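You operate a simulated robot arm through the tools that you are given. There is no shell and no other tool.

The job below is to be done with a simulated robot arm. You get a single attempt, and the scene is never put back.

Task
Put things in order on the free end of the table. At the end: the white bottle (marked "Farrowik") stands where the milk jar (marked "10") stood; the clear shaker stands where the white bag holder stood; the white bag holder stands where the white bottle stood; the milk jar from the free end of the table is in the wide white bowl; whatever was shut is shut again. Leave all else as you found it, and nothing knocked over.

Only the result counts: the job must be done as asked and must still hold three seconds after the hand-in. Knocking over, shifting, dropping, spilling or breaking anything else fails it.

Robot
A 6-joint arm with a two-finger gripper, fixed in place. Base frame: the origin is at the foot of the arm, x ahead of it, y to its left, z up; the work surface is at about z = 0. Units: cm, rad, N and s.
With the tool pointing down near the work surface it reaches from about 24 to 62 cm from the base axis. Its first joint turns from -1.152 to 1.152 rad. Payload 1.37 kg.
Tool frame: the origin (TCP) lies between the finger pads and is the grasp point; the fingertips stand 2.2 cm ahead of it; z points along the fingers, y is the line along which they close. The gripper opens to 9.2 cm. The gripper's body begins 6.5 cm behind the TCP.
Orientation is that of the tool frame in the base frame, as a unit quaternion [w, x, y, z]. With the fingers straight down and closing along the base's y, the tool's x points along the base's -x, its y along +y and its z along -z.

Tools
- The arm moves only by the tool step_arm. Its argument "deltas" is a list of rows, each an object (a shift or turn left out is 0, a gripper value left out holds the last) with "delta_rot": the turn, a rotation vector about the base's x, y, z in units of 4 degrees (1.0 is 4 degrees), a list of three; "translation": the shift along the base's x, y, z in units of 50 mm (1.0 is 50 mm), a list of three; "gripper": the opening in per cent of the stroke, from 0 (shut) to 100 (fully open). In form: [{"delta_rot": [wx, wy, wz], "translation": [x, y, z], "gripper": gripper}, ...]. A call has 1 to 20 rows; each row shifts and turns the commanded pose from where the row before left it. A call with a number of a shift or a turn outside -1 to 1 is refused whole. Each row takes 0.2 s and may step no farther than 5 cm and 0.15 rad from the row before; otherwise, or with a gripper value out of range, the whole call is refused. A pose out of reach is approached as far as the arm can. The call stops where the force on the tool passes 40 N (or 10 N more than at its start, if that is more) or the arm is blocked; 0.2 s more then pass. Each finger halts on what it meets, pressing with about 26 N; the grip force reading is that of the motor and also rises with nothing between the fingers. The clock runs only during rows and for 0.2 s after the last one: add rows that do not move to give the fingers time. The reply holds the time, the measured pose of the TCP, the force on the tool along the base axes, the opening and the grip force, in the units named above and with some noise, with the torque about the TCP (base axes, N m) and any sound that the robot's microphone picked up.
- Cameras (640 x 400 px; columns grow to the right, rows downward): "scene" is fixed at [5.81, -46.16, 57.88]; the picture's right is [0.44, -0.90, 0.00], its down [-0.55, -0.27, -0.80] and it looks along [0.71, 0.35, -0.61] (base axes); focal length 340 px, centre (320, 200). "wrist" rides on the gripper at [7.1, 1.9, -10.2] in the tool frame; the picture's right is [-0.26, 0.97, 0.00], its down [-0.75, -0.20, -0.63] and it looks along [-0.60, -0.16, 0.78] (tool axes); focal length 280 px, centre (320, 200). There is no depth. A picture from a camera that has moved, and an enlarged one, comes with that camera's place and axes in the base frame and with its lens.
- snapshot(camera): a new picture of that camera. It takes no simulated time.
- zoom(camera, box): a new picture of the part [left, top, right, bottom] of that camera's present view, enlarged. It takes no simulated time.
- job_done(): hands the job in; it is judged then, once.

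Nothing tells you positions but the pictures and the camera data. Unless the task says otherwise, let go and move clear before handing in.

The tools are called after ">>>" by a JSON object that holds its "name" and its "arguments". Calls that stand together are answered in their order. step_arm: Moves the arm, as the interface text tells. Its arguments: {"type":"object","properties":{"deltas":{"type":"array","items":{"type":"object","properties":{"delta_rot":{"type":"array","items":{"type":"number"}},"translation":{"type":"array","items":{"type":"number"}},"gripper":{"type":"number"}}}}},"required":["deltas"]} The other tools are called the same way: snapshot (camera) takes a picture; zoom (camera, box) takes an enlarged picture of a part of a camera's view; job_done () hands the job in.

At the start:

```text
clock: 0.0
tcp_pos: [35.86, -26.74, 33.54]
orientation: [0.0, 0.002, 1.0, 0.0]
ft_force: [0.6, -0.9, 0.2]
moment: [0.0, -0.03, 0.02]
grip_width: 9.21
finger_force: 0.0
```

scene: 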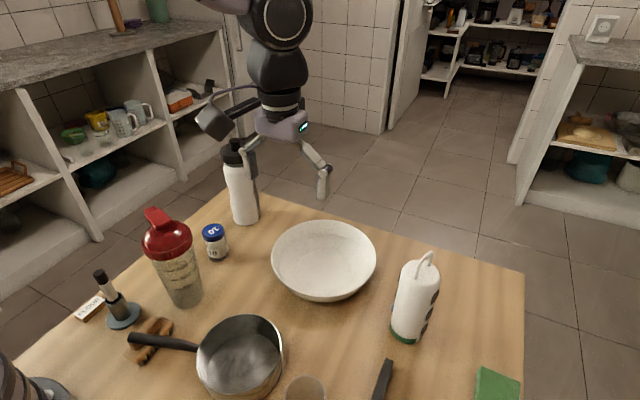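
wrist: 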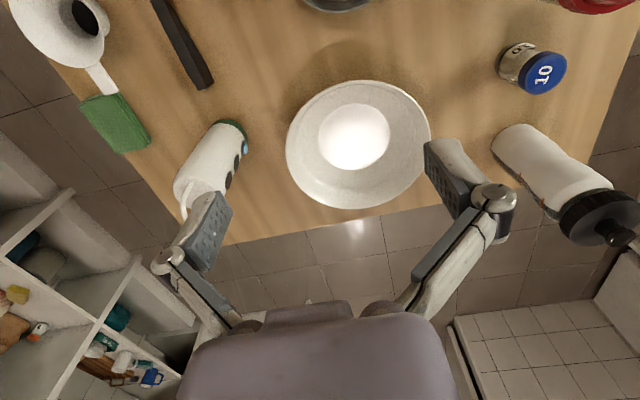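

I see a table with a white bottle, a small blue-lidded jar, a wide bowl, a red-lidded shaker, a pan and a white handled thing. I will take closer looks before moving.

>>> {"name": "zoom", "arguments": {"camera": "scene", "box": [120, 120, 280, 320]}}

>>> {"name": "zoom", "arguments": {"camera": "scene", "box": [360, 200, 540, 400]}}

>>> {"name": "zoom", "arguments": {"camera": "scene", "box": [0, 250, 340, 400]}}

>>> {"name": "zoom", "arguments": {"camera": "wrist", "box": [0, 0, 320, 200]}}

>>> {"name": "zoom", "arguments": {"camera": "wrist", "box": [400, 0, 640, 260]}}

```text
2.00 times, centred on (200, 220) of scene
camera zoom: at [5.81, -46.16, 57.88], right [0.44, -0.9, 0.0], down [-0.55, -0.27, -0.8], along [0.71, 0.35, -0.61], focal length 680 px, centre (560, 160)
```

zoom: 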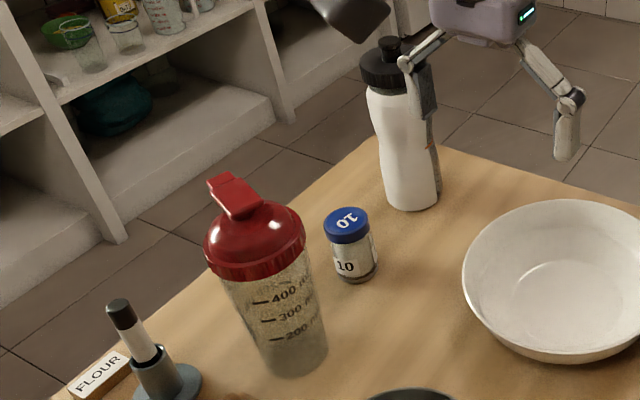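

```text
2.00 times, centred on (450, 300) of scene
camera zoom: at [5.81, -46.16, 57.88], right [0.44, -0.9, 0.0], down [-0.55, -0.27, -0.8], along [0.71, 0.35, -0.61], focal length 680 px, centre (60, 0)
```

zoom: 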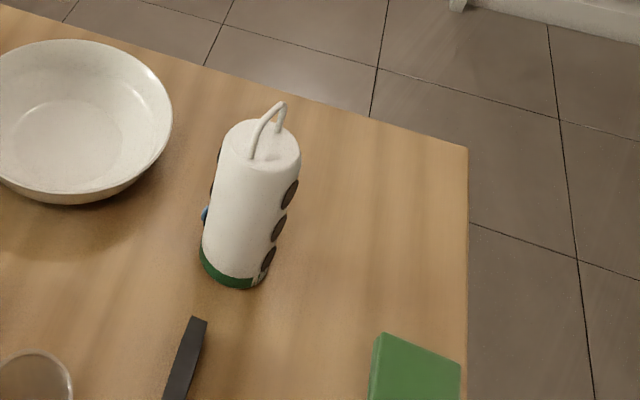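

```text
1.88 times, centred on (170, 325) of scene
camera zoom: at [5.81, -46.16, 57.88], right [0.44, -0.9, 0.0], down [-0.55, -0.27, -0.8], along [0.71, 0.35, -0.61], focal length 640 px, centre (602, -35)
```

zoom: 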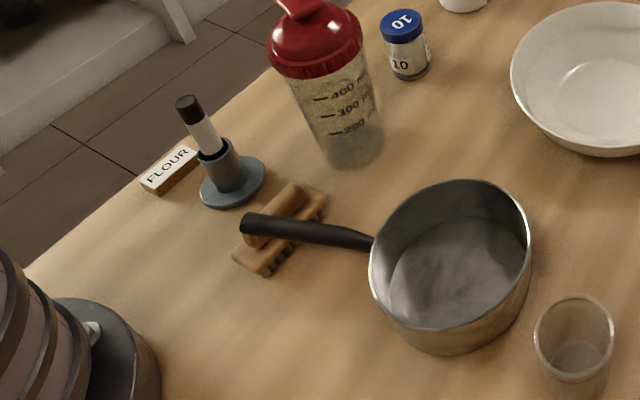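

```text
2.00 times, centred on (160, 100) of wrist
camera zoom: at [28.8, -24.83, 43.67], right [0.26, 0.96, 0.0], down [0.75, -0.2, 0.63], along [0.6, -0.16, -0.78], focal length 561 px, centre (640, 400)
```

zoom: 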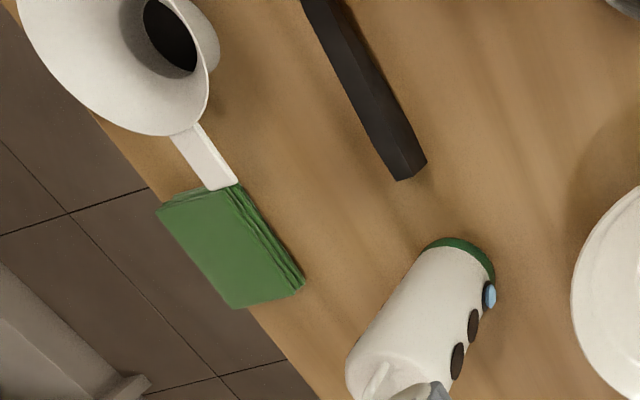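

```text
1.54 times, centred on (520, 130) of wrist
camera zoom: at [28.8, -24.83, 43.67], right [0.26, 0.96, 0.0], down [0.75, -0.2, 0.63], along [0.6, -0.16, -0.78], focal length 431 px, centre (12, 308)
```

zoom: 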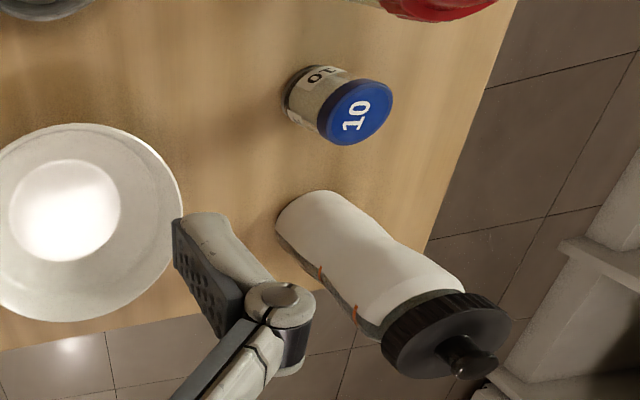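

The bottle seems at about (58, 0.5), the jar at (44, -1.5), the shaker at (32, -3.5), the bag holder at (44, -45) and the bowl at (50, -25). The plan is jar to bowl, bottle to jar place, holder to bottle place, shaker to holder place; first I survey with the wrist camera.

>>> {"name": "step_arm", "arguments": {"deltas": [{"translation": [-0.5, -0.5, 0.2], "gripper": 100}, {"translation": [-0.5, -0.5, 0.2]}, {"translation": [-0.5, -0.5, 0.2]}, {"translation": [-0.5, -0.5, 0.2]}, {}]}}

>>> {"name": "snapshot", "arguments": {"camera": "wrist"}}

>>> {"name": "snapshot", "arguments": {"camera": "scene"}}

```text
clock: 1.2
tcp_pos: [25.86, -36.65, 37.42]
orientation: [0.0, -0.001, 1.0, 0.0]
ft_force: [-0.5, -0.8, -0.3]
moment: [-0.02, -0.02, 0.01]
grip_width: 9.16
finger_force: 0.1
```

```text
taken
camera wrist: at [18.72, -34.71, 47.58], right [0.26, 0.96, 0.0], down [0.75, -0.2, 0.63], along [0.6, -0.16, -0.78], focal length 280 px, centre (320, 200)
```

wrist: 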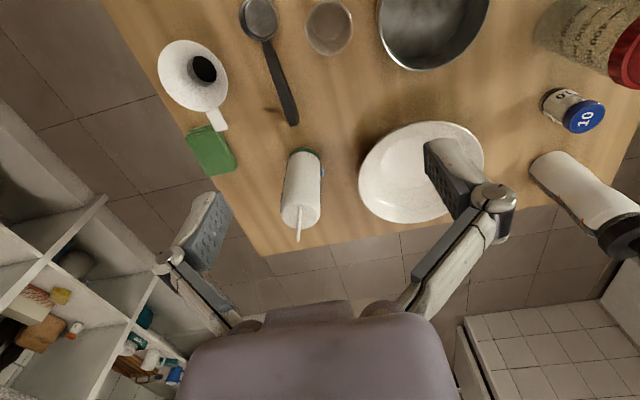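

```text
taken
```

scene: 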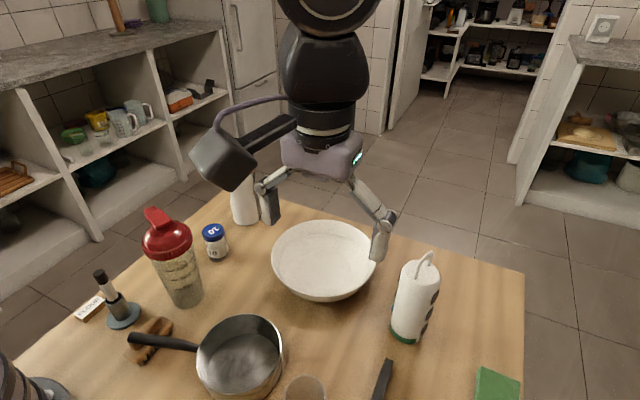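

The camera box on the gripper is bulky, and the free end holds what I listed plus a ladle, funnel and green cloth. I zoom to measure the foot positions.

>>> {"name": "zoom", "arguments": {"camera": "wrist", "box": [170, 70, 330, 270]}}

>>> {"name": "zoom", "arguments": {"camera": "wrist", "box": [500, 60, 640, 260]}}

>>> {"name": "zoom", "arguments": {"camera": "scene", "box": [130, 170, 270, 320]}}

>>> {"name": "zoom", "arguments": {"camera": "scene", "box": [370, 240, 450, 350]}}

>>> {"name": "zoom", "arguments": {"camera": "scene", "box": [250, 200, 400, 310]}}

```text
2.00 times, centred on (250, 170) of wrist
camera zoom: at [18.72, -34.71, 47.58], right [0.26, 0.96, 0.0], down [0.75, -0.2, 0.63], along [0.6, -0.16, -0.78], focal length 561 px, centre (460, 260)
```

zoom: 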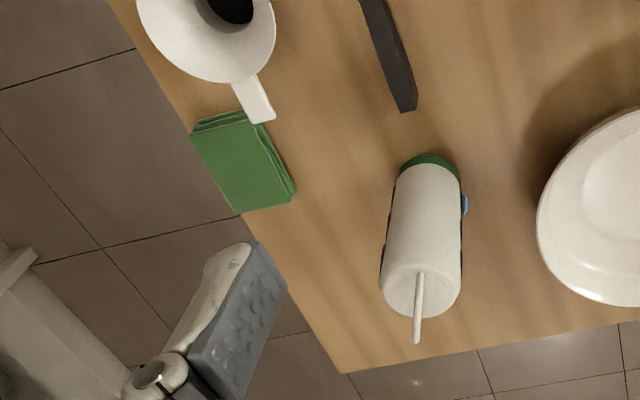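

```text
2.00 times, centred on (570, 160) of wrist
camera zoom: at [18.72, -34.71, 47.58], right [0.26, 0.96, 0.0], down [0.75, -0.2, 0.63], along [0.6, -0.16, -0.78], focal length 561 px, centre (-180, 280)
```

zoom: 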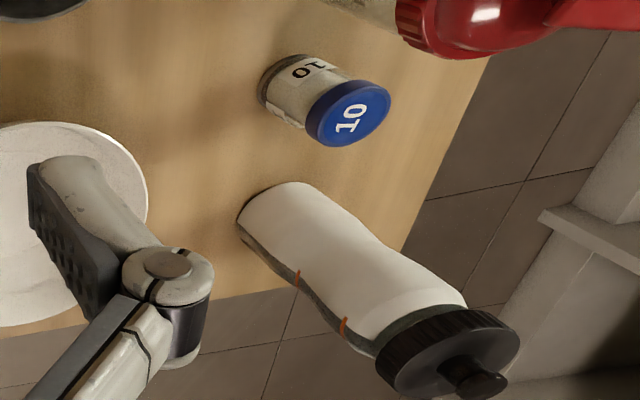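

```text
2.67 times, centred on (200, 245) of scene
camera zoom: at [5.81, -46.16, 57.88], right [0.44, -0.9, 0.0], down [-0.55, -0.27, -0.8], along [0.71, 0.35, -0.61], focal length 906 px, centre (640, 80)
```

zoom: 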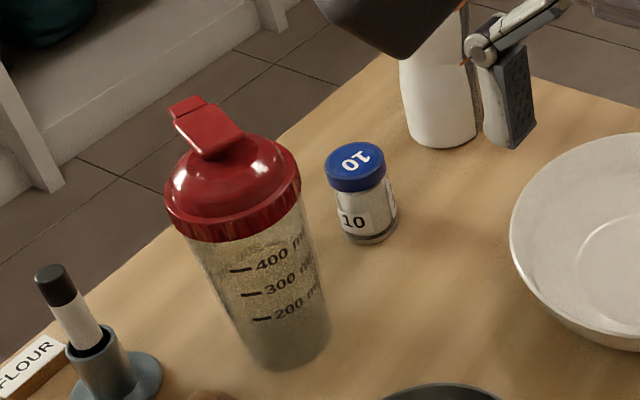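

```text
3.64 times, centred on (410, 295) of scene
camera zoom: at [5.81, -46.16, 57.88], right [0.44, -0.9, 0.0], down [-0.55, -0.27, -0.8], along [0.71, 0.35, -0.61], focal length 1236 px, centre (-7, -146)
```

zoom: 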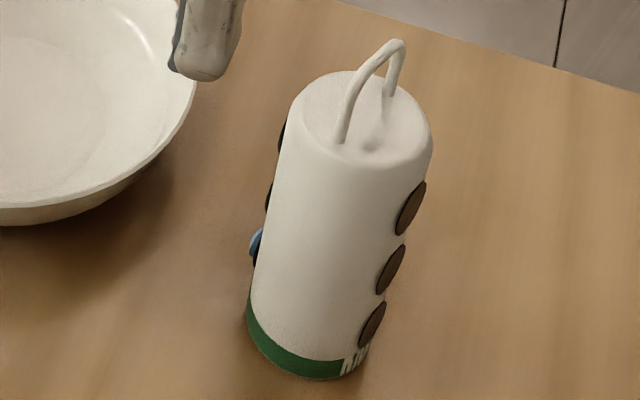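

```text
3.64 times, centred on (325, 255) of scene
camera zoom: at [5.81, -46.16, 57.88], right [0.44, -0.9, 0.0], down [-0.55, -0.27, -0.8], along [0.71, 0.35, -0.61], focal length 1236 px, centre (302, 0)
```

zoom: 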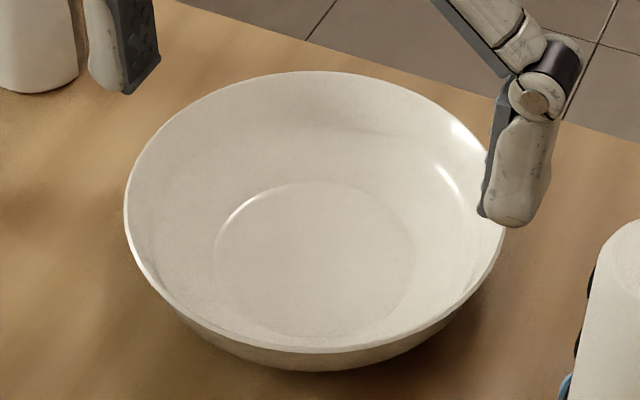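

Everything fits my estimates. The jar goes first: I swing over it with the gripper turned 90° so that the camera box stays clear of the shaker.

>>> {"name": "step_arm", "arguments": {"deltas": [{"translation": [0.182, 0.351, -0.02], "delta_rot": [0, 0, 1], "gripper": 100}, {"translation": [0.182, 0.351, -0.02], "delta_rot": [0, 0, 1]}, {"translation": [0.182, 0.351, -0.02], "delta_rot": [0, 0, 1]}, {"translation": [0.182, 0.351, -0.02], "delta_rot": [0, 0, 1]}, {"translation": [0.182, 0.351, -0.02], "delta_rot": [0, 0, 1]}, {"translation": [0.182, 0.351, -0.02], "delta_rot": [0, 0, 1]}, {"translation": [0.182, 0.351, -0.02], "delta_rot": [0, 0, 1]}, {"translation": [0.182, 0.351, -0.02], "delta_rot": [0, 0, 1]}, {"translation": [0.182, 0.351, -0.02], "delta_rot": [0, 0, 1]}, {"translation": [0.182, 0.351, -0.02], "delta_rot": [0, 0, 1]}, {"translation": [0.182, 0.351, -0.02], "delta_rot": [0, 0, 1]}, {"translation": [0.182, 0.351, -0.02], "delta_rot": [0, 0, 1]}, {"translation": [0.182, 0.351, -0.02], "delta_rot": [0, 0, 1]}, {"translation": [0.182, 0.351, -0.02], "delta_rot": [0, 0, 1]}, {"translation": [0.182, 0.351, -0.02], "delta_rot": [0, 0, 1]}, {"translation": [0.182, 0.351, -0.02], "delta_rot": [0, 0, 1]}, {"translation": [0.182, 0.351, -0.02], "delta_rot": [0, 0, 1]}, {"translation": [0.182, 0.351, -0.02], "delta_rot": [0, 0, 1]}, {"translation": [0.182, 0.351, -0.02], "delta_rot": [0, 0, 1]}, {"translation": [0.182, 0.351, -0.02], "delta_rot": [0, 0, 1]}]}}

>>> {"name": "step_arm", "arguments": {"deltas": [{"delta_rot": [0, 0, 1], "translation": [0, 0, -0.2]}, {"delta_rot": [0, 0, 1], "translation": [0, 0, -0.2]}, {"delta_rot": [0, 0, 0.5], "translation": [0, 0, -0.2]}, {}, {}]}}

>>> {"name": "snapshot", "arguments": {"camera": "wrist"}}

>>> {"name": "snapshot", "arguments": {"camera": "scene"}}

```text
clock: 5.4
tcp_pos: [44.0, -1.8, 35.49]
orientation: [0.0, -0.643, 0.766, 0.0]
ft_force: [-0.1, 0.7, -0.1]
moment: [0.01, -0.02, 0.0]
grip_width: 9.19
finger_force: 0.0
```

```text
clock: 6.6
tcp_pos: [44.11, -1.83, 32.61]
orientation: [0.0, 0.707, -0.707, -0.001]
ft_force: [-0.1, -0.7, -0.3]
moment: [0.02, -0.04, -0.03]
grip_width: 9.17
finger_force: 0.1
```

```text
taken
camera wrist: at [42.19, -8.91, 42.65], right [-0.96, 0.26, 0.0], down [0.2, 0.75, 0.63], along [0.16, 0.6, -0.78], focal length 280 px, centre (320, 200)
```

wrist: 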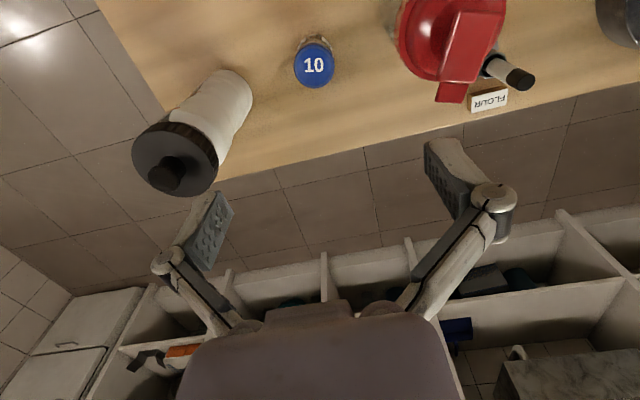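

```text
taken
```

scene: 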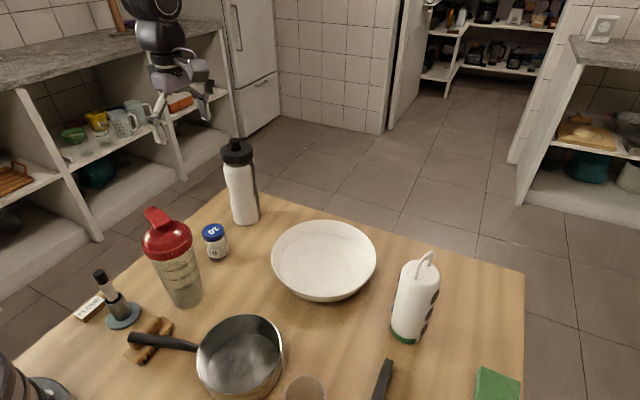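

The jar shows nearly under the tool. I zoom in to refine the positions of jar, bottle and shaker from here.

>>> {"name": "zoom", "arguments": {"camera": "wrist", "box": [270, 20, 350, 100]}}

>>> {"name": "zoom", "arguments": {"camera": "wrist", "box": [120, 50, 280, 210]}}

>>> {"name": "zoom", "arguments": {"camera": "wrist", "box": [380, 0, 540, 120]}}

>>> {"name": "zoom", "arguments": {"camera": "scene", "box": [190, 130, 270, 270]}}

```text
5.00 times, centred on (310, 60) of wrist
camera zoom: at [42.19, -8.91, 42.65], right [-0.96, 0.26, 0.0], down [0.2, 0.75, 0.63], along [0.16, 0.6, -0.78], focal length 1402 px, centre (370, 900)
```

zoom: 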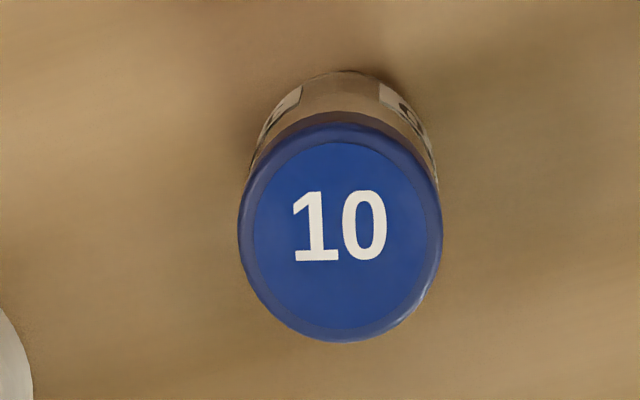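

```text
2.50 times, centred on (200, 130) of wrist
camera zoom: at [42.19, -8.91, 42.65], right [-0.96, 0.26, 0.0], down [0.2, 0.75, 0.63], along [0.16, 0.6, -0.78], focal length 701 px, centre (620, 375)
```

zoom: 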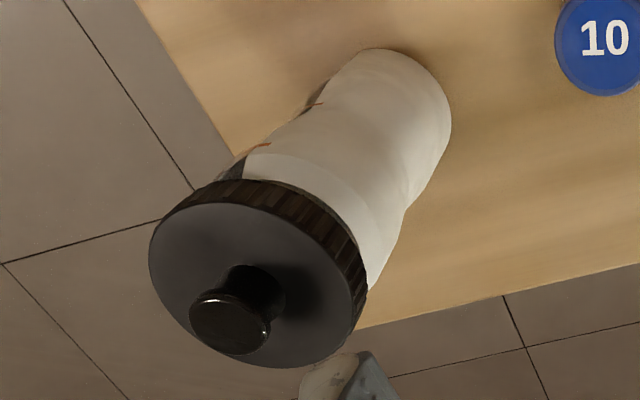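

```text
3.33 times, centred on (460, 60) of wrist
camera zoom: at [42.19, -8.91, 42.65], right [-0.96, 0.26, 0.0], down [0.2, 0.75, 0.63], along [0.16, 0.6, -0.78], focal length 935 px, centre (-147, 667)
```

zoom: 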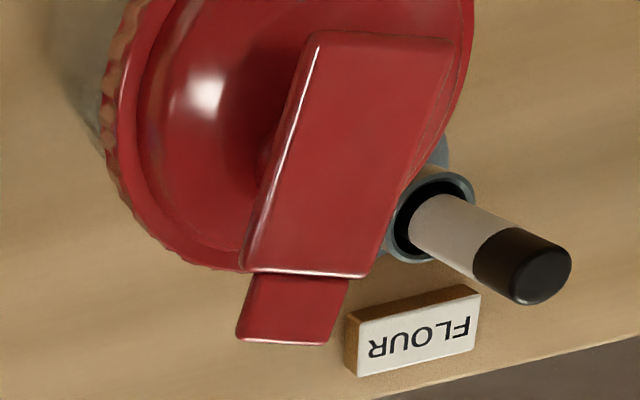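

```text
2.86 times, centred on (230, 200) of scene
camera zoom: at [5.81, -46.16, 57.88], right [0.44, -0.9, 0.0], down [-0.55, -0.27, -0.8], along [0.71, 0.35, -0.61], focal length 971 px, centre (577, 200)
```

zoom: 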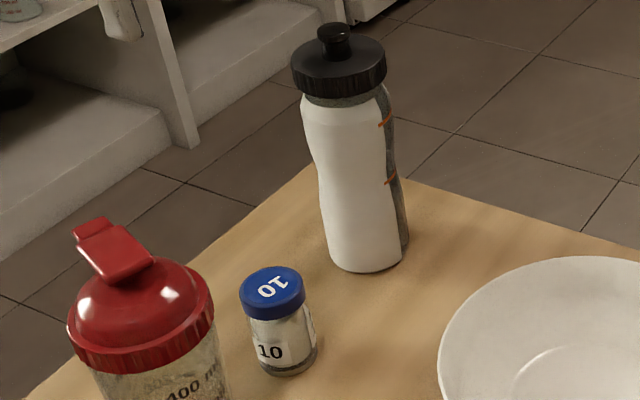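

I put the jar at about (44.5, -1.3), about 4.6 cm wide. I lower to just above it with the gripper part open and check the alignment.

>>> {"name": "step_arm", "arguments": {"deltas": [{"translation": [0.08, 0.1, -0.4], "gripper": 75}, {"translation": [0, 0, -0.5]}, {"translation": [0, 0, -0.5]}, {"translation": [0, 0, -0.5]}, {"translation": [0, 0, -0.5]}, {"translation": [0, 0, -0.5]}, {"translation": [0, 0, -0.5]}, {}, {}]}}

>>> {"name": "snapshot", "arguments": {"camera": "wrist"}}

>>> {"name": "snapshot", "arguments": {"camera": "scene"}}

```text
clock: 8.6
tcp_pos: [44.37, -1.14, 15.4]
orientation: [0.0, -0.706, 0.708, -0.001]
ft_force: [0.9, -0.4, 0.1]
moment: [0.02, -0.02, -0.04]
grip_width: 6.89
finger_force: 0.0
```

```text
taken
camera wrist: at [42.5, -8.21, 25.64], right [-0.96, 0.26, 0.0], down [0.2, 0.75, 0.63], along [0.16, 0.6, -0.78], focal length 280 px, centre (320, 200)
```

wrist: 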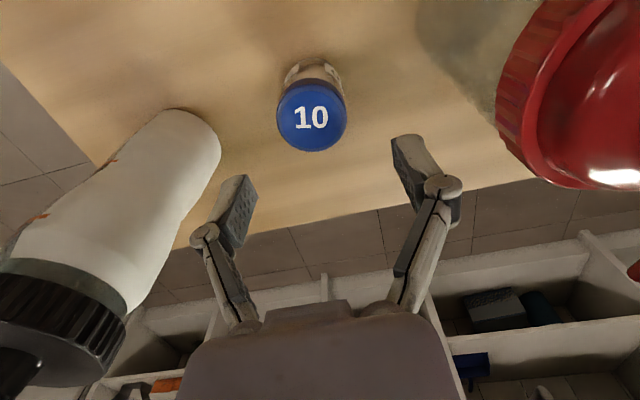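

```text
taken
```

scene: 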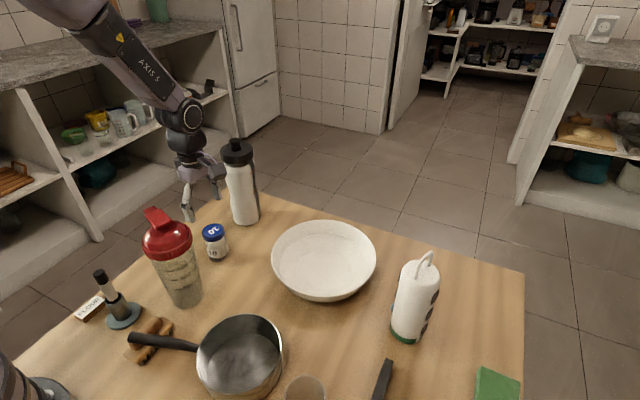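

The jar sits about 0.6 cm farther out than the tool axis. I shift, descend around it and close.

>>> {"name": "step_arm", "arguments": {"deltas": [{"translation": [0.12, -0.02, -0.2]}, {"translation": [0, 0, -0.4]}, {"translation": [0, 0, -0.4]}, {"translation": [0, 0, -0.4]}, {"translation": [0, 0, -0.4]}, {"translation": [0, 0, -0.36]}, {}, {}]}}

>>> {"name": "snapshot", "arguments": {"camera": "wrist"}}

>>> {"name": "zoom", "arguments": {"camera": "scene", "box": [130, 150, 290, 310]}}

```text
clock: 10.4
tcp_pos: [45.09, -1.4, 4.75]
orientation: [-0.001, -0.706, 0.708, 0.0]
ft_force: [0.0, 0.5, 0.1]
moment: [-0.02, 0.02, -0.03]
grip_width: 6.91
finger_force: 0.0
```

```text
taken
camera wrist: at [43.16, -8.49, 14.93], right [-0.96, 0.26, 0.0], down [0.2, 0.75, 0.63], along [0.16, 0.6, -0.78], focal length 280 px, centre (320, 200)
```

wrist: 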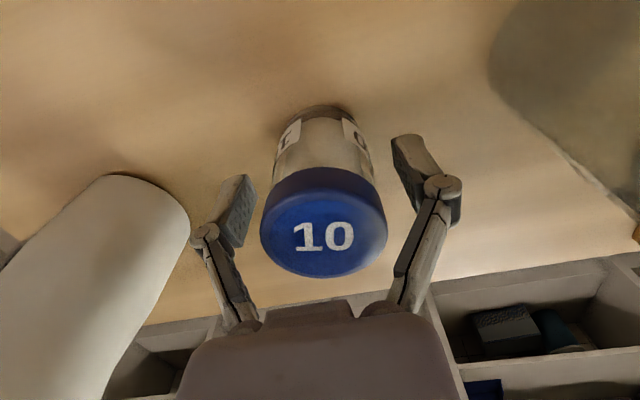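

```text
2.50 times, centred on (210, 230) of scene
camera zoom: at [5.81, -46.16, 57.88], right [0.44, -0.9, 0.0], down [-0.55, -0.27, -0.8], along [0.71, 0.35, -0.61], focal length 850 px, centre (595, 125)
```

zoom: 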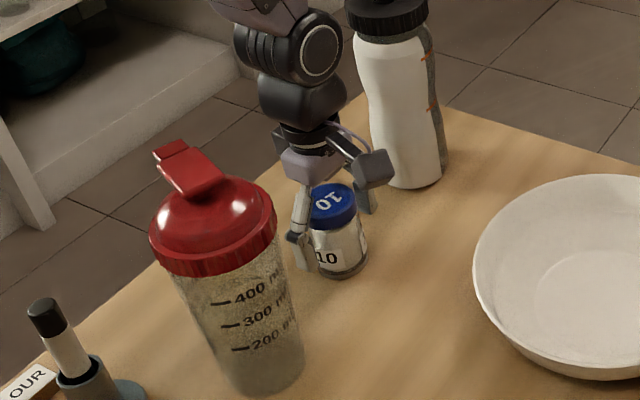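

The fingers straddle the jar evenly and clear the shaker. I close on it.

>>> {"name": "step_arm", "arguments": {"deltas": [{"gripper": 40}, {"gripper": 40}, {"gripper": 40}, {"gripper": 40}, {"gripper": 40}]}}

>>> {"name": "snapshot", "arguments": {"camera": "wrist"}}

```text
clock: 11.6
tcp_pos: [45.04, -1.31, 4.7]
orientation: [0.0, -0.706, 0.708, 0.0]
ft_force: [-1.5, 0.3, 2.4]
moment: [-0.01, 0.03, -0.02]
grip_width: 4.68
finger_force: 26.2
```

```text
taken
camera wrist: at [43.16, -8.48, 14.95], right [-0.96, 0.26, 0.0], down [0.2, 0.75, 0.63], along [0.16, 0.6, -0.78], focal length 280 px, centre (320, 200)
```

wrist: 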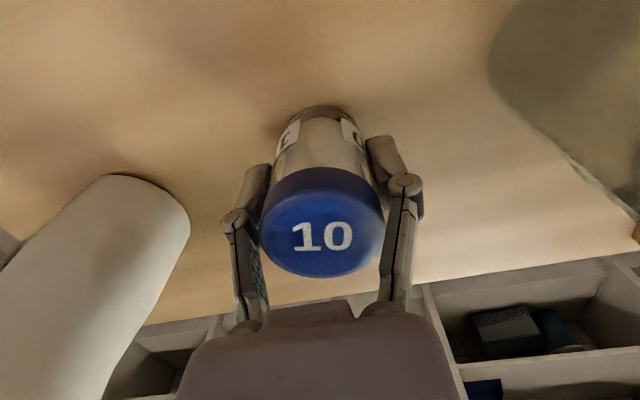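

The jar is held at x = 45.0 (it did not shift), so I note its place as (45.0, -1.2). I lift it and carry it over the bowl centre, about (50.4, -24.7).

>>> {"name": "step_arm", "arguments": {"deltas": [{"translation": [0, 0, 0.2]}, {"translation": [0, 0, 0.5]}, {"translation": [0, 0, 0.5]}, {"translation": [0, 0, 0.5]}, {"translation": [0, 0, 0.5]}, {"translation": [0, 0, 0.5]}, {"translation": [0, 0, 0.3]}, {"translation": [0.1, -0.45, 0]}, {"translation": [0.1, -0.47, 0]}, {"translation": [0.1, -0.47, 0]}, {"translation": [0.1, -0.47, 0]}, {"translation": [0.1, -0.47, 0]}, {"translation": [0.1, -0.47, 0]}, {"translation": [0.1, -0.47, 0]}, {"translation": [0.1, -0.47, 0]}, {"translation": [0.1, -0.47, 0]}, {"translation": [0.18, -0.47, 0]}, {}, {}]}}

>>> {"name": "snapshot", "arguments": {"camera": "wrist"}}

>>> {"name": "snapshot", "arguments": {"camera": "scene"}}

```text
clock: 15.6
tcp_pos: [50.41, -24.89, 19.65]
orientation: [0.001, -0.707, 0.707, 0.0]
ft_force: [-0.1, -0.4, 0.4]
moment: [0.0, 0.01, -0.03]
grip_width: 3.69
finger_force: 0.2
```

```text
taken
camera wrist: at [48.49, -32.01, 29.82], right [-0.96, 0.26, 0.0], down [0.2, 0.75, 0.63], along [0.16, 0.6, -0.78], focal length 280 px, centre (320, 200)
```

wrist: 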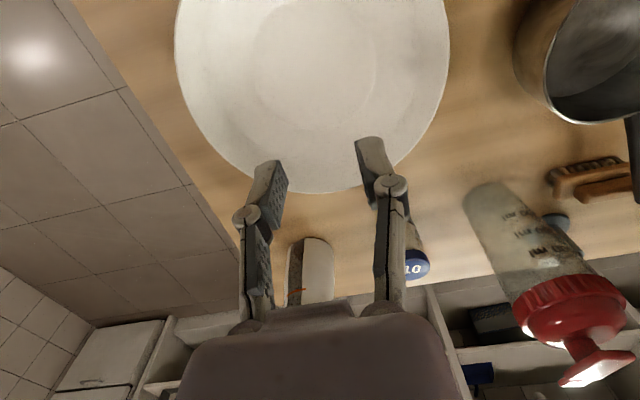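

```text
taken
```

scene: 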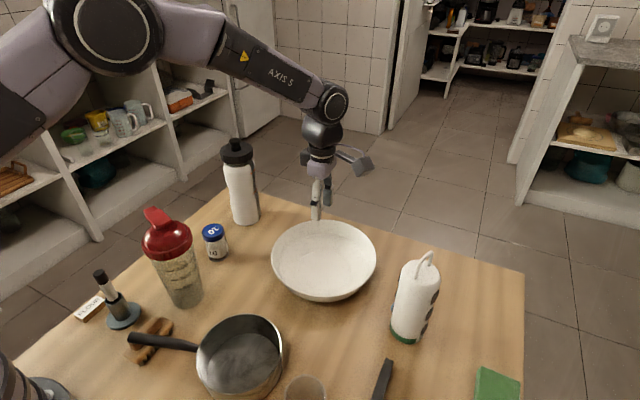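

The jar slipped out of the grip and seems still to be standing in its place. I check whether it moved.

>>> {"name": "zoom", "arguments": {"camera": "scene", "box": [190, 130, 270, 270]}}

>>> {"name": "zoom", "arguments": {"camera": "scene", "box": [190, 215, 240, 270]}}

```text
2.86 times, centred on (230, 200) of scene
camera zoom: at [5.81, -46.16, 57.88], right [0.44, -0.9, 0.0], down [-0.55, -0.27, -0.8], along [0.71, 0.35, -0.61], focal length 971 px, centre (577, 200)
```

zoom: 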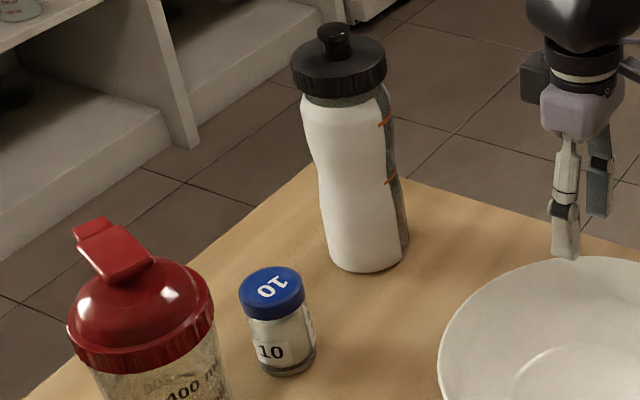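

```text
7.27 times, centred on (215, 242) of scene
camera zoom: at [5.81, -46.16, 57.88], right [0.44, -0.9, 0.0], down [-0.55, -0.27, -0.8], along [0.71, 0.35, -0.61], focal length 2471 px, centre (1084, -109)
```

zoom: 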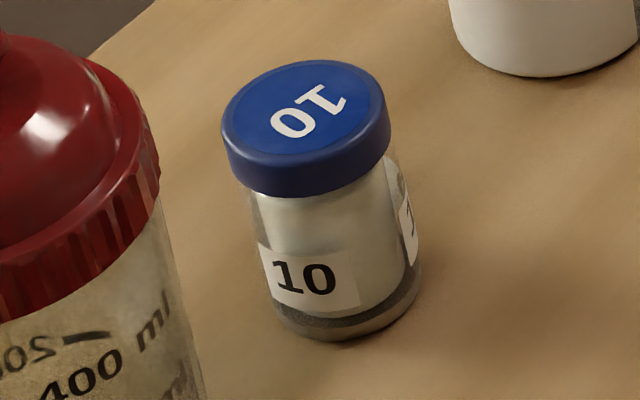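

The jar has not moved at all; it simply was not held. I go back over it, open, for a second grasp.

>>> {"name": "step_arm", "arguments": {"deltas": [{"translation": [-0.18, 0.47, 0], "gripper": 75}, {"translation": [-0.1, 0.47, 0]}, {"translation": [-0.1, 0.47, 0]}, {"translation": [-0.1, 0.47, 0]}, {"translation": [-0.1, 0.47, 0]}, {"translation": [-0.1, 0.47, 0]}, {"translation": [-0.1, 0.47, 0]}, {"translation": [-0.1, 0.47, 0]}, {"translation": [-0.1, 0.47, 0]}, {"translation": [-0.1, 0.47, 0]}, {"translation": [0, 0, -0.5]}, {"translation": [0, 0, -0.5]}, {}, {}]}}

>>> {"name": "snapshot", "arguments": {"camera": "wrist"}}

```text
clock: 18.6
tcp_pos: [44.98, -1.23, 14.71]
orientation: [0.0, -0.707, 0.707, 0.0]
ft_force: [0.0, -0.3, -0.3]
moment: [0.01, 0.0, 0.01]
grip_width: 6.92
finger_force: 0.1
```

```text
taken
camera wrist: at [43.16, -8.39, 24.9], right [-0.96, 0.26, 0.0], down [0.2, 0.75, 0.63], along [0.16, 0.6, -0.78], focal length 280 px, centre (320, 200)
```

wrist: 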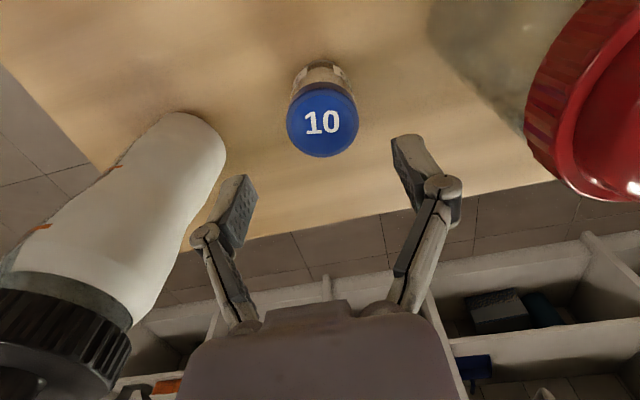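

Alignment is good. I lower slightly deeper this time, close fully, then test-lift slowly.

>>> {"name": "step_arm", "arguments": {"deltas": [{"translation": [0, 0, -0.5]}, {"translation": [0, 0, -0.5]}, {"translation": [0, 0, -0.5]}, {"translation": [0, 0, -0.4]}, {"translation": [0, 0, -0.24]}, {}, {"gripper": 0}, {}, {}, {}, {}, {}]}}

>>> {"name": "step_arm", "arguments": {"deltas": [{"translation": [0, 0, 0.05]}, {"translation": [0, 0, 0.05]}, {"translation": [0, 0, 0.05]}, {"translation": [0, 0, 0.05]}]}}

>>> {"name": "snapshot", "arguments": {"camera": "wrist"}}

>>> {"name": "zoom", "arguments": {"camera": "scene", "box": [170, 190, 260, 270]}}

```text
clock: 21.2
tcp_pos: [45.01, -1.24, 3.98]
orientation: [0.001, -0.706, 0.708, 0.0]
ft_force: [-0.5, -0.9, 1.1]
moment: [-0.04, 0.03, -0.01]
grip_width: 4.72
finger_force: 26.1
```

```text
clock: 22.2
tcp_pos: [44.99, -1.14, 5.04]
orientation: [-0.001, -0.706, 0.708, 0.0]
ft_force: [-1.1, 0.2, -1.5]
moment: [-0.02, 0.0, 0.02]
grip_width: 4.73
finger_force: 26.0
```

```text
taken
camera wrist: at [43.16, -8.32, 15.19], right [-0.96, 0.26, 0.0], down [0.21, 0.75, 0.63], along [0.16, 0.6, -0.78], focal length 280 px, centre (320, 200)
```

wrist: 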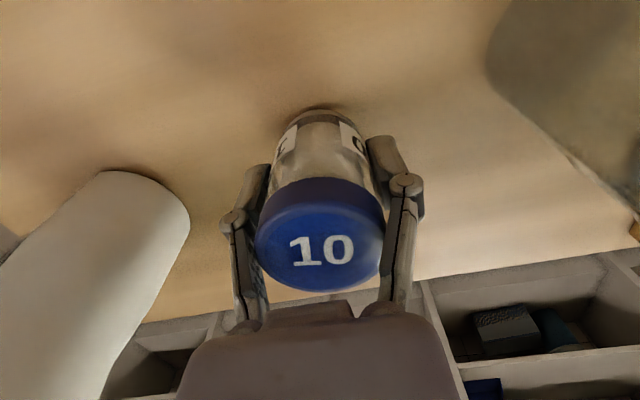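

```text
5.00 times, centred on (215, 230) of scene
camera zoom: at [5.82, -46.16, 57.88], right [0.44, -0.9, 0.0], down [-0.55, -0.27, -0.8], along [0.71, 0.35, -0.61], focal length 1699 px, centre (845, 50)
```

zoom: 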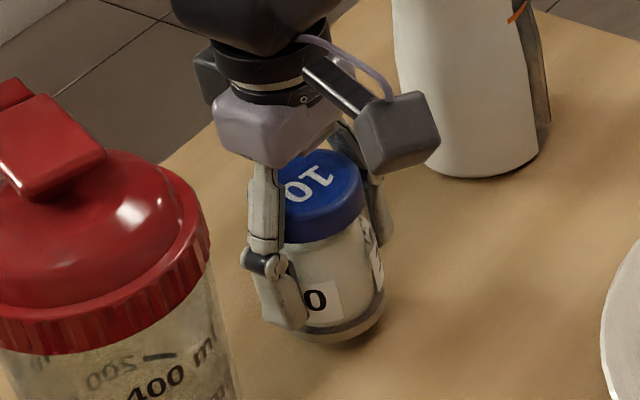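

The jar seems to be carried this time (force shows its weight). I lift on slowly and check again.

>>> {"name": "step_arm", "arguments": {"deltas": [{"translation": [0, 0, 0.1]}, {"translation": [0, 0, 0.15]}, {"translation": [0, 0, 0.15]}, {"translation": [0, 0, 0.15]}, {"translation": [0, 0, 0.15]}, {}]}}

>>> {"name": "snapshot", "arguments": {"camera": "wrist"}}

>>> {"name": "zoom", "arguments": {"camera": "scene", "box": [170, 190, 260, 270]}}

```text
clock: 23.6
tcp_pos: [45.03, -1.19, 8.62]
orientation: [0.001, -0.706, 0.708, 0.0]
ft_force: [1.1, -1.4, -1.7]
moment: [-0.02, 0.01, -0.01]
grip_width: 4.69
finger_force: 26.1
```

```text
taken
camera wrist: at [43.18, -8.3, 18.72], right [-0.96, 0.26, 0.0], down [0.2, 0.75, 0.63], along [0.16, 0.6, -0.78], focal length 280 px, centre (320, 200)
```

wrist: 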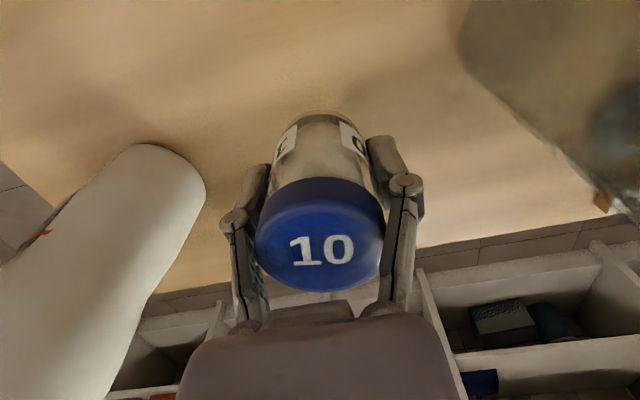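

```text
5.00 times, centred on (215, 230) of scene
camera zoom: at [5.82, -46.16, 57.88], right [0.44, -0.9, 0.0], down [-0.55, -0.27, -0.8], along [0.71, 0.35, -0.61], focal length 1699 px, centre (845, 50)
```

zoom: 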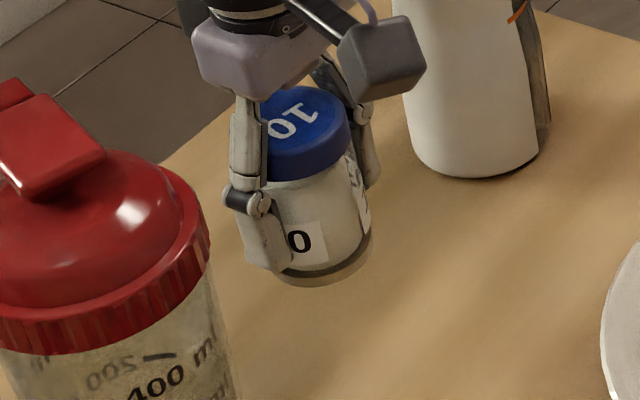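

The jar is firmly held. I raise it and carry it gently over the bowl.

>>> {"name": "step_arm", "arguments": {"deltas": [{"translation": [0, 0, 0.3]}, {"translation": [0, 0, 0.4]}, {"translation": [0, 0, 0.4]}, {"translation": [0, 0, 0.4]}, {"translation": [0, 0, 0.4]}, {"translation": [0, 0, 0.2]}, {"translation": [0.09, -0.398, 0]}, {"translation": [0.09, -0.398, 0]}, {"translation": [0.09, -0.398, 0]}, {"translation": [0.09, -0.398, 0]}, {"translation": [0.09, -0.398, 0]}, {"translation": [0.09, -0.398, 0]}, {"translation": [0.09, -0.398, 0]}, {"translation": [0.09, -0.398, 0]}, {"translation": [0.09, -0.398, 0]}, {"translation": [0.09, -0.398, 0]}, {"translation": [0.09, -0.398, 0]}, {"translation": [0.09, -0.398, 0]}, {}, {}]}}

>>> {"name": "snapshot", "arguments": {"camera": "wrist"}}

>>> {"name": "snapshot", "arguments": {"camera": "scene"}}

```text
clock: 27.8
tcp_pos: [50.39, -25.25, 19.05]
orientation: [0.0, -0.706, 0.708, 0.0]
ft_force: [0.0, -0.3, -2.1]
moment: [0.01, -0.03, -0.03]
grip_width: 4.67
finger_force: 26.1
```

```text
taken
camera wrist: at [48.59, -32.29, 29.25], right [-0.96, 0.26, 0.0], down [0.2, 0.75, 0.63], along [0.16, 0.6, -0.78], focal length 280 px, centre (320, 200)
```

wrist: 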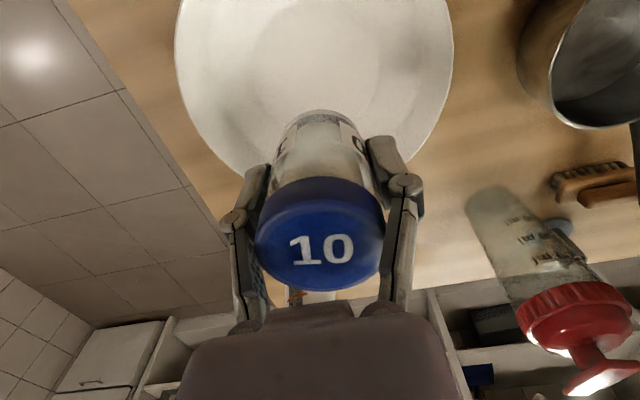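

```text
taken
```

scene: 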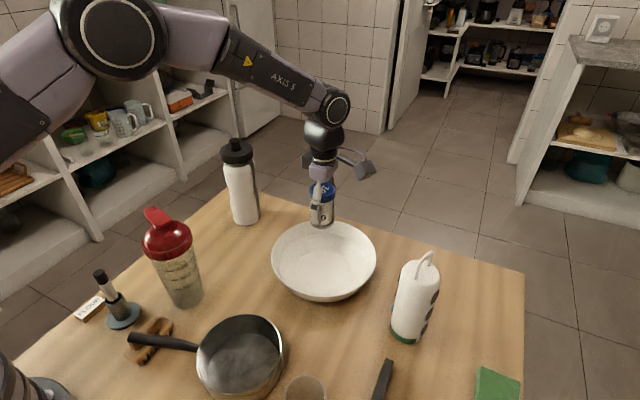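

The jar hangs over the bowl's flat middle. I lower it most of the way, then feel for the bottom.

>>> {"name": "step_arm", "arguments": {"deltas": [{"translation": [0, 0, -0.3]}, {"translation": [0, 0, -0.4]}, {"translation": [0, 0, -0.4]}, {"translation": [0, 0, -0.4]}, {"translation": [0, 0, -0.4]}, {"translation": [0, 0, -0.4]}, {"translation": [0, 0, -0.3]}, {}]}}

>>> {"name": "step_arm", "arguments": {"deltas": [{"translation": [0, 0, -0.06]}, {"translation": [0, 0, -0.04]}, {"translation": [0, 0, -0.04]}, {}]}}

>>> {"name": "zoom", "arguments": {"camera": "scene", "box": [250, 180, 400, 310]}}

>>> {"name": "snapshot", "arguments": {"camera": "wrist"}}

```text
clock: 29.6
tcp_pos: [50.44, -25.16, 6.02]
orientation: [0.0, -0.707, 0.707, 0.0]
ft_force: [-0.2, -0.9, -1.2]
moment: [0.04, 0.0, 0.01]
grip_width: 4.68
finger_force: 25.7
```

```text
clock: 30.6
tcp_pos: [50.48, -25.12, 5.31]
orientation: [0.001, -0.707, 0.708, 0.0]
ft_force: [-0.6, -0.2, -1.7]
moment: [-0.03, -0.07, 0.01]
grip_width: 4.7
finger_force: 25.9
```

```text
3.08 times, centred on (325, 245) of scene
camera zoom: at [5.82, -46.16, 57.88], right [0.44, -0.9, 0.0], down [-0.55, -0.27, -0.8], along [0.71, 0.35, -0.61], focal length 1046 px, centre (305, 62)
```

zoom: 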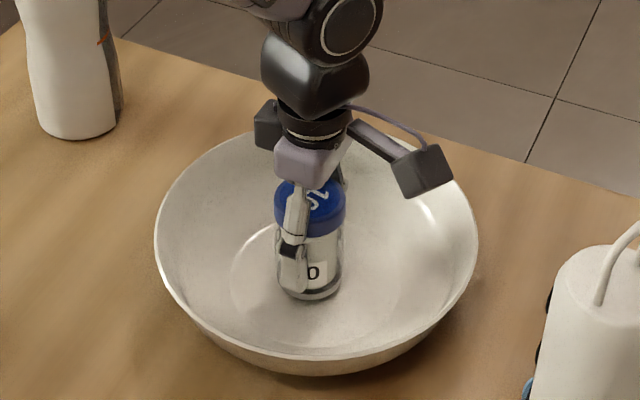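

```text
taken
camera wrist: at [48.57, -32.22, 15.52], right [-0.96, 0.26, 0.0], down [0.2, 0.75, 0.63], along [0.17, 0.6, -0.78], focal length 280 px, centre (320, 200)
```

wrist: 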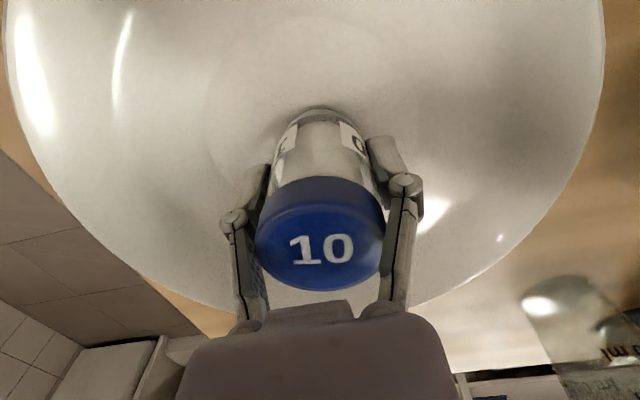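

The jar is well centred in the bowl and almost down. I lower in tiny steps until contact shows.

>>> {"name": "step_arm", "arguments": {"deltas": [{"translation": [0, 0, -0.03]}, {"translation": [0, 0, -0.03]}, {}]}}

>>> {"name": "step_arm", "arguments": {"deltas": [{"translation": [0, 0, -0.03]}, {}, {}]}}

>>> {"name": "step_arm", "arguments": {"deltas": [{"translation": [0, 0, -0.03]}, {}, {}]}}

>>> {"name": "zoom", "arguments": {"camera": "scene", "box": [290, 210, 360, 280]}}

```text
clock: 31.4
tcp_pos: [50.51, -25.03, 4.96]
orientation: [-0.001, -0.706, 0.708, 0.0]
ft_force: [-0.1, 0.4, -2.2]
moment: [-0.01, 0.0, -0.01]
grip_width: 4.69
finger_force: 26.0
```

```text
clock: 32.2
tcp_pos: [50.63, -25.05, 4.88]
orientation: [0.0, -0.707, 0.707, -0.001]
ft_force: [-1.0, -0.1, -1.4]
moment: [-0.01, -0.04, 0.02]
grip_width: 4.69
finger_force: 26.3
```

```text
clock: 33.0
tcp_pos: [50.44, -25.03, 4.65]
orientation: [0.0, -0.706, 0.708, 0.0]
ft_force: [-0.1, -0.8, -1.4]
moment: [-0.02, 0.04, -0.04]
grip_width: 4.68
finger_force: 25.9
```

```text
5.71 times, centred on (325, 245) of scene
camera zoom: at [5.82, -46.16, 57.88], right [0.44, -0.9, 0.0], down [-0.55, -0.27, -0.8], along [0.71, 0.35, -0.61], focal length 1942 px, centre (291, -57)
```

zoom: 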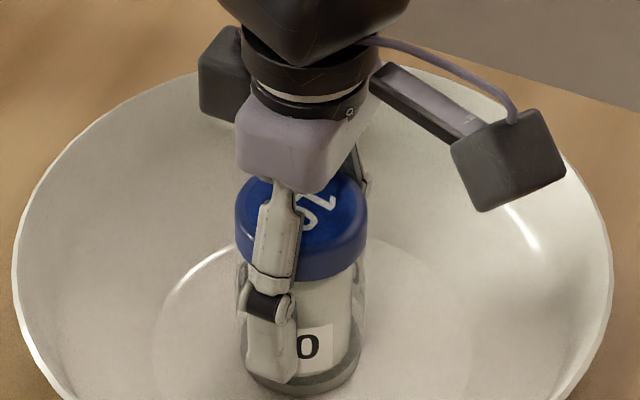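

Still hanging free by the force reading (about its own weight). I keep lowering in small steps.

>>> {"name": "step_arm", "arguments": {"deltas": [{"translation": [0, 0, -0.03]}, {}, {}]}}

>>> {"name": "step_arm", "arguments": {"deltas": [{"translation": [0, 0, -0.03]}, {}, {}]}}

>>> {"name": "step_arm", "arguments": {"deltas": [{"translation": [0, 0, -0.02]}, {}, {}]}}

```text
clock: 33.8
tcp_pos: [50.52, -25.08, 4.66]
orientation: [0.0, -0.706, 0.708, -0.001]
ft_force: [-9.7, 3.5, 24.6]
moment: [0.24, 0.46, 0.01]
grip_width: 4.69
finger_force: 26.0
```

```text
clock: 34.2
tcp_pos: [50.62, -25.2, 4.6]
orientation: [0.001, -0.707, 0.707, 0.0]
ft_force: [-0.9, 0.4, 4.6]
moment: [0.01, 0.1, 0.0]
grip_width: 4.66
finger_force: 26.0
stopped in row 2: the force on the tool passed its limit at 42 N (the readings are from after the stop); the commanded pose is now the measured one
```

```text
clock: 35.0
tcp_pos: [50.55, -25.2, 4.68]
orientation: [0.001, -0.707, 0.707, -0.001]
ft_force: [-6.4, 6.5, 22.8]
moment: [0.28, 0.35, 0.01]
grip_width: 4.68
finger_force: 26.1
```

The jar is on the bowl's floor, pressing a bit. I unload slightly, then open and withdraw upward.

>>> {"name": "step_arm", "arguments": {"deltas": [{"translation": [0, 0, 0.02]}, {}]}}

>>> {"name": "step_arm", "arguments": {"deltas": [{"gripper": 55}, {"gripper": 60}, {"gripper": 65}, {}, {}, {}]}}

>>> {"name": "step_arm", "arguments": {"deltas": [{"translation": [0, 0, 0.2]}, {"translation": [0, 0, 0.4]}, {"translation": [0, 0, 0.5]}, {"translation": [0, 0, 0.5]}, {"translation": [0, 0, 0.5]}, {"translation": [0, 0, 0.5]}, {"translation": [0, 0, 0.5]}, {"translation": [0, 0, 0.5]}]}}

>>> {"name": "snapshot", "arguments": {"camera": "scene"}}

>>> {"name": "zoom", "arguments": {"camera": "scene", "box": [250, 200, 400, 310]}}

```text
clock: 35.6
tcp_pos: [50.63, -25.16, 4.68]
orientation: [0.001, -0.707, 0.707, -0.002]
ft_force: [2.7, 0.8, 12.6]
moment: [0.1, 0.11, -0.02]
grip_width: 4.65
finger_force: 25.7
```

```text
clock: 37.0
tcp_pos: [50.55, -25.09, 4.66]
orientation: [0.001, -0.706, 0.708, 0.0]
ft_force: [-0.1, -0.1, 0.4]
moment: [0.02, -0.01, 0.03]
grip_width: 6.0
finger_force: 0.2
```

```text
clock: 38.8
tcp_pos: [50.57, -25.18, 22.83]
orientation: [0.001, -0.706, 0.708, 0.0]
ft_force: [0.7, -0.3, -0.1]
moment: [0.0, -0.03, -0.01]
grip_width: 5.99
finger_force: 0.1
```

```text
taken
```

scene: 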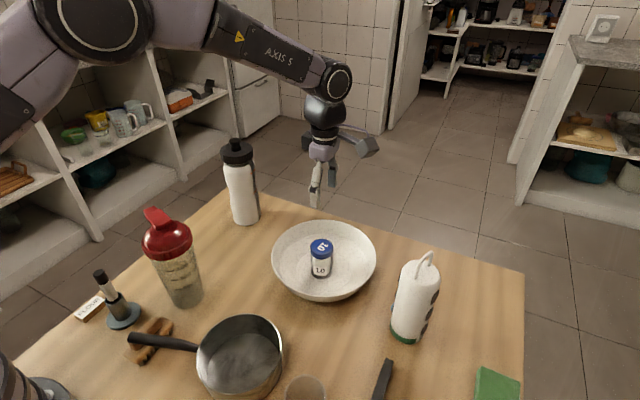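

```text
3.64 times, centred on (325, 255) of scene
camera zoom: at [5.81, -46.16, 57.88], right [0.44, -0.9, 0.0], down [-0.55, -0.27, -0.8], along [0.71, 0.35, -0.61], focal length 1236 px, centre (302, 0)
```

zoom: 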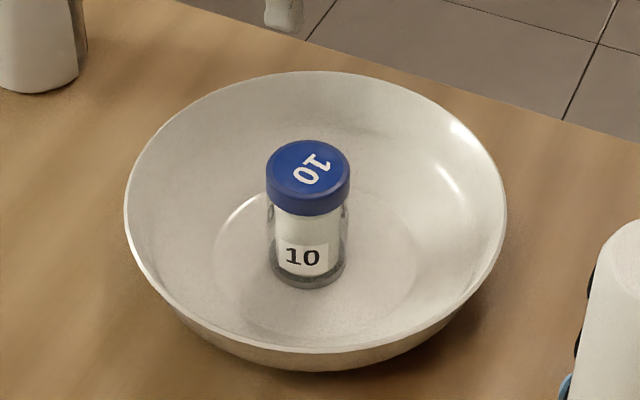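

The jar now stands in the bowl and the bowl has not moved. Next is the bottle at about (59, 0.8): I turn the gripper back and go above and short of it for a look.

>>> {"name": "step_arm", "arguments": {"deltas": [{"translation": [0, 0, 0.4], "delta_rot": [0, 0, -1], "gripper": 100}, {"translation": [0, 0, 0.4], "delta_rot": [0, 0, -1]}, {"translation": [0, 0, 0.4], "delta_rot": [0, 0, -1]}, {"translation": [0, 0, 0.4], "delta_rot": [0, 0, -1]}, {"translation": [0, 0.32, 0], "delta_rot": [0, 0, -1]}, {"translation": [0, 0.32, 0], "delta_rot": [0, 0, -1]}, {"translation": [0, 0.32, 0], "delta_rot": [0, 0, -1]}, {"translation": [0, 0.32, 0], "delta_rot": [0, 0, -1]}, {"translation": [0, 0.32, 0], "delta_rot": [0, 0, -1]}, {"translation": [0, 0.32, 0], "delta_rot": [0, 0, -1]}, {"translation": [0, 0.32, 0], "delta_rot": [0, 0, -1]}, {"translation": [0, 0.32, 0], "delta_rot": [0, 0, -1]}, {"translation": [0, 0.32, 0], "delta_rot": [0, 0, -1]}, {"translation": [0, 0.32, 0], "delta_rot": [0, 0, -1]}, {"translation": [0, 0.32, 0], "delta_rot": [0, 0, -1]}, {"translation": [0, 0.32, 0], "delta_rot": [0, 0, -1]}, {"translation": [0, 0.32, 0], "delta_rot": [0, 0, -1]}, {"translation": [0, 0.32, 0], "delta_rot": [0, 0, -1]}, {"translation": [0, 0.32, 0], "delta_rot": [0, 0, -1]}, {"translation": [0, 0.32, 0], "delta_rot": [0, 0, -1]}]}}

>>> {"name": "step_arm", "arguments": {"deltas": [{"delta_rot": [0, 0, -1]}, {"delta_rot": [0, 0, -1]}, {"delta_rot": [0, 0, -0.5]}, {}]}}

>>> {"name": "snapshot", "arguments": {"camera": "wrist"}}

>>> {"name": "snapshot", "arguments": {"camera": "scene"}}

```text
clock: 43.0
tcp_pos: [50.63, 0.57, 30.7]
orientation: [0.0, -0.086, 0.996, -0.002]
ft_force: [-0.9, 0.7, -0.3]
moment: [0.03, 0.0, -0.03]
grip_width: 9.21
finger_force: 0.2
```

```text
clock: 44.0
tcp_pos: [50.58, 0.43, 30.63]
orientation: [0.0, 0.001, 1.0, -0.001]
ft_force: [0.5, -0.1, -0.1]
moment: [-0.02, 0.02, 0.01]
grip_width: 9.2
finger_force: 0.0
```

```text
taken
camera wrist: at [43.53, 2.42, 40.84], right [0.26, 0.96, 0.0], down [0.75, -0.2, 0.63], along [0.6, -0.17, -0.78], focal length 280 px, centre (320, 200)
```

wrist: 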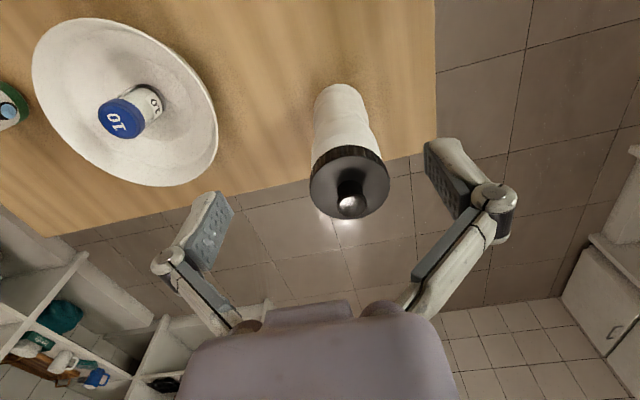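

```text
taken
```

scene: 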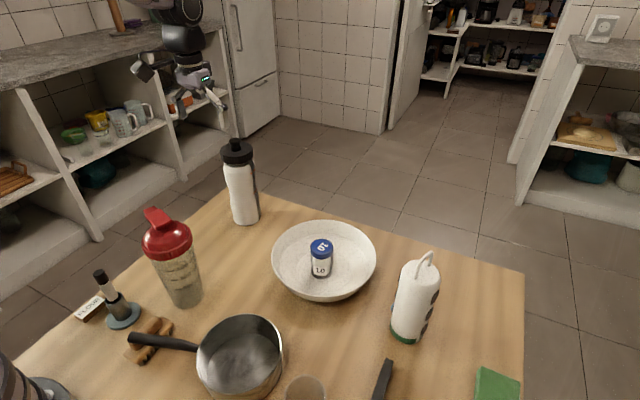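

>>> {"name": "zoom", "arguments": {"camera": "wrist", "box": [290, 70, 410, 230]}}

```text
2.50 times, centred on (350, 150) of wrist
camera zoom: at [43.53, 2.42, 40.84], right [0.26, 0.96, 0.0], down [0.75, -0.2, 0.63], along [0.6, -0.17, -0.78], focal length 701 px, centre (245, 325)
```

zoom: 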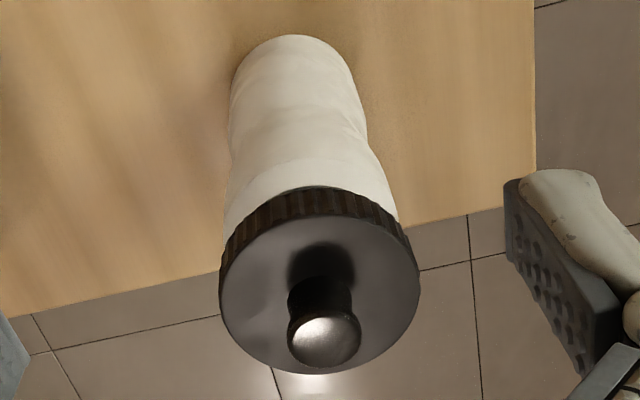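

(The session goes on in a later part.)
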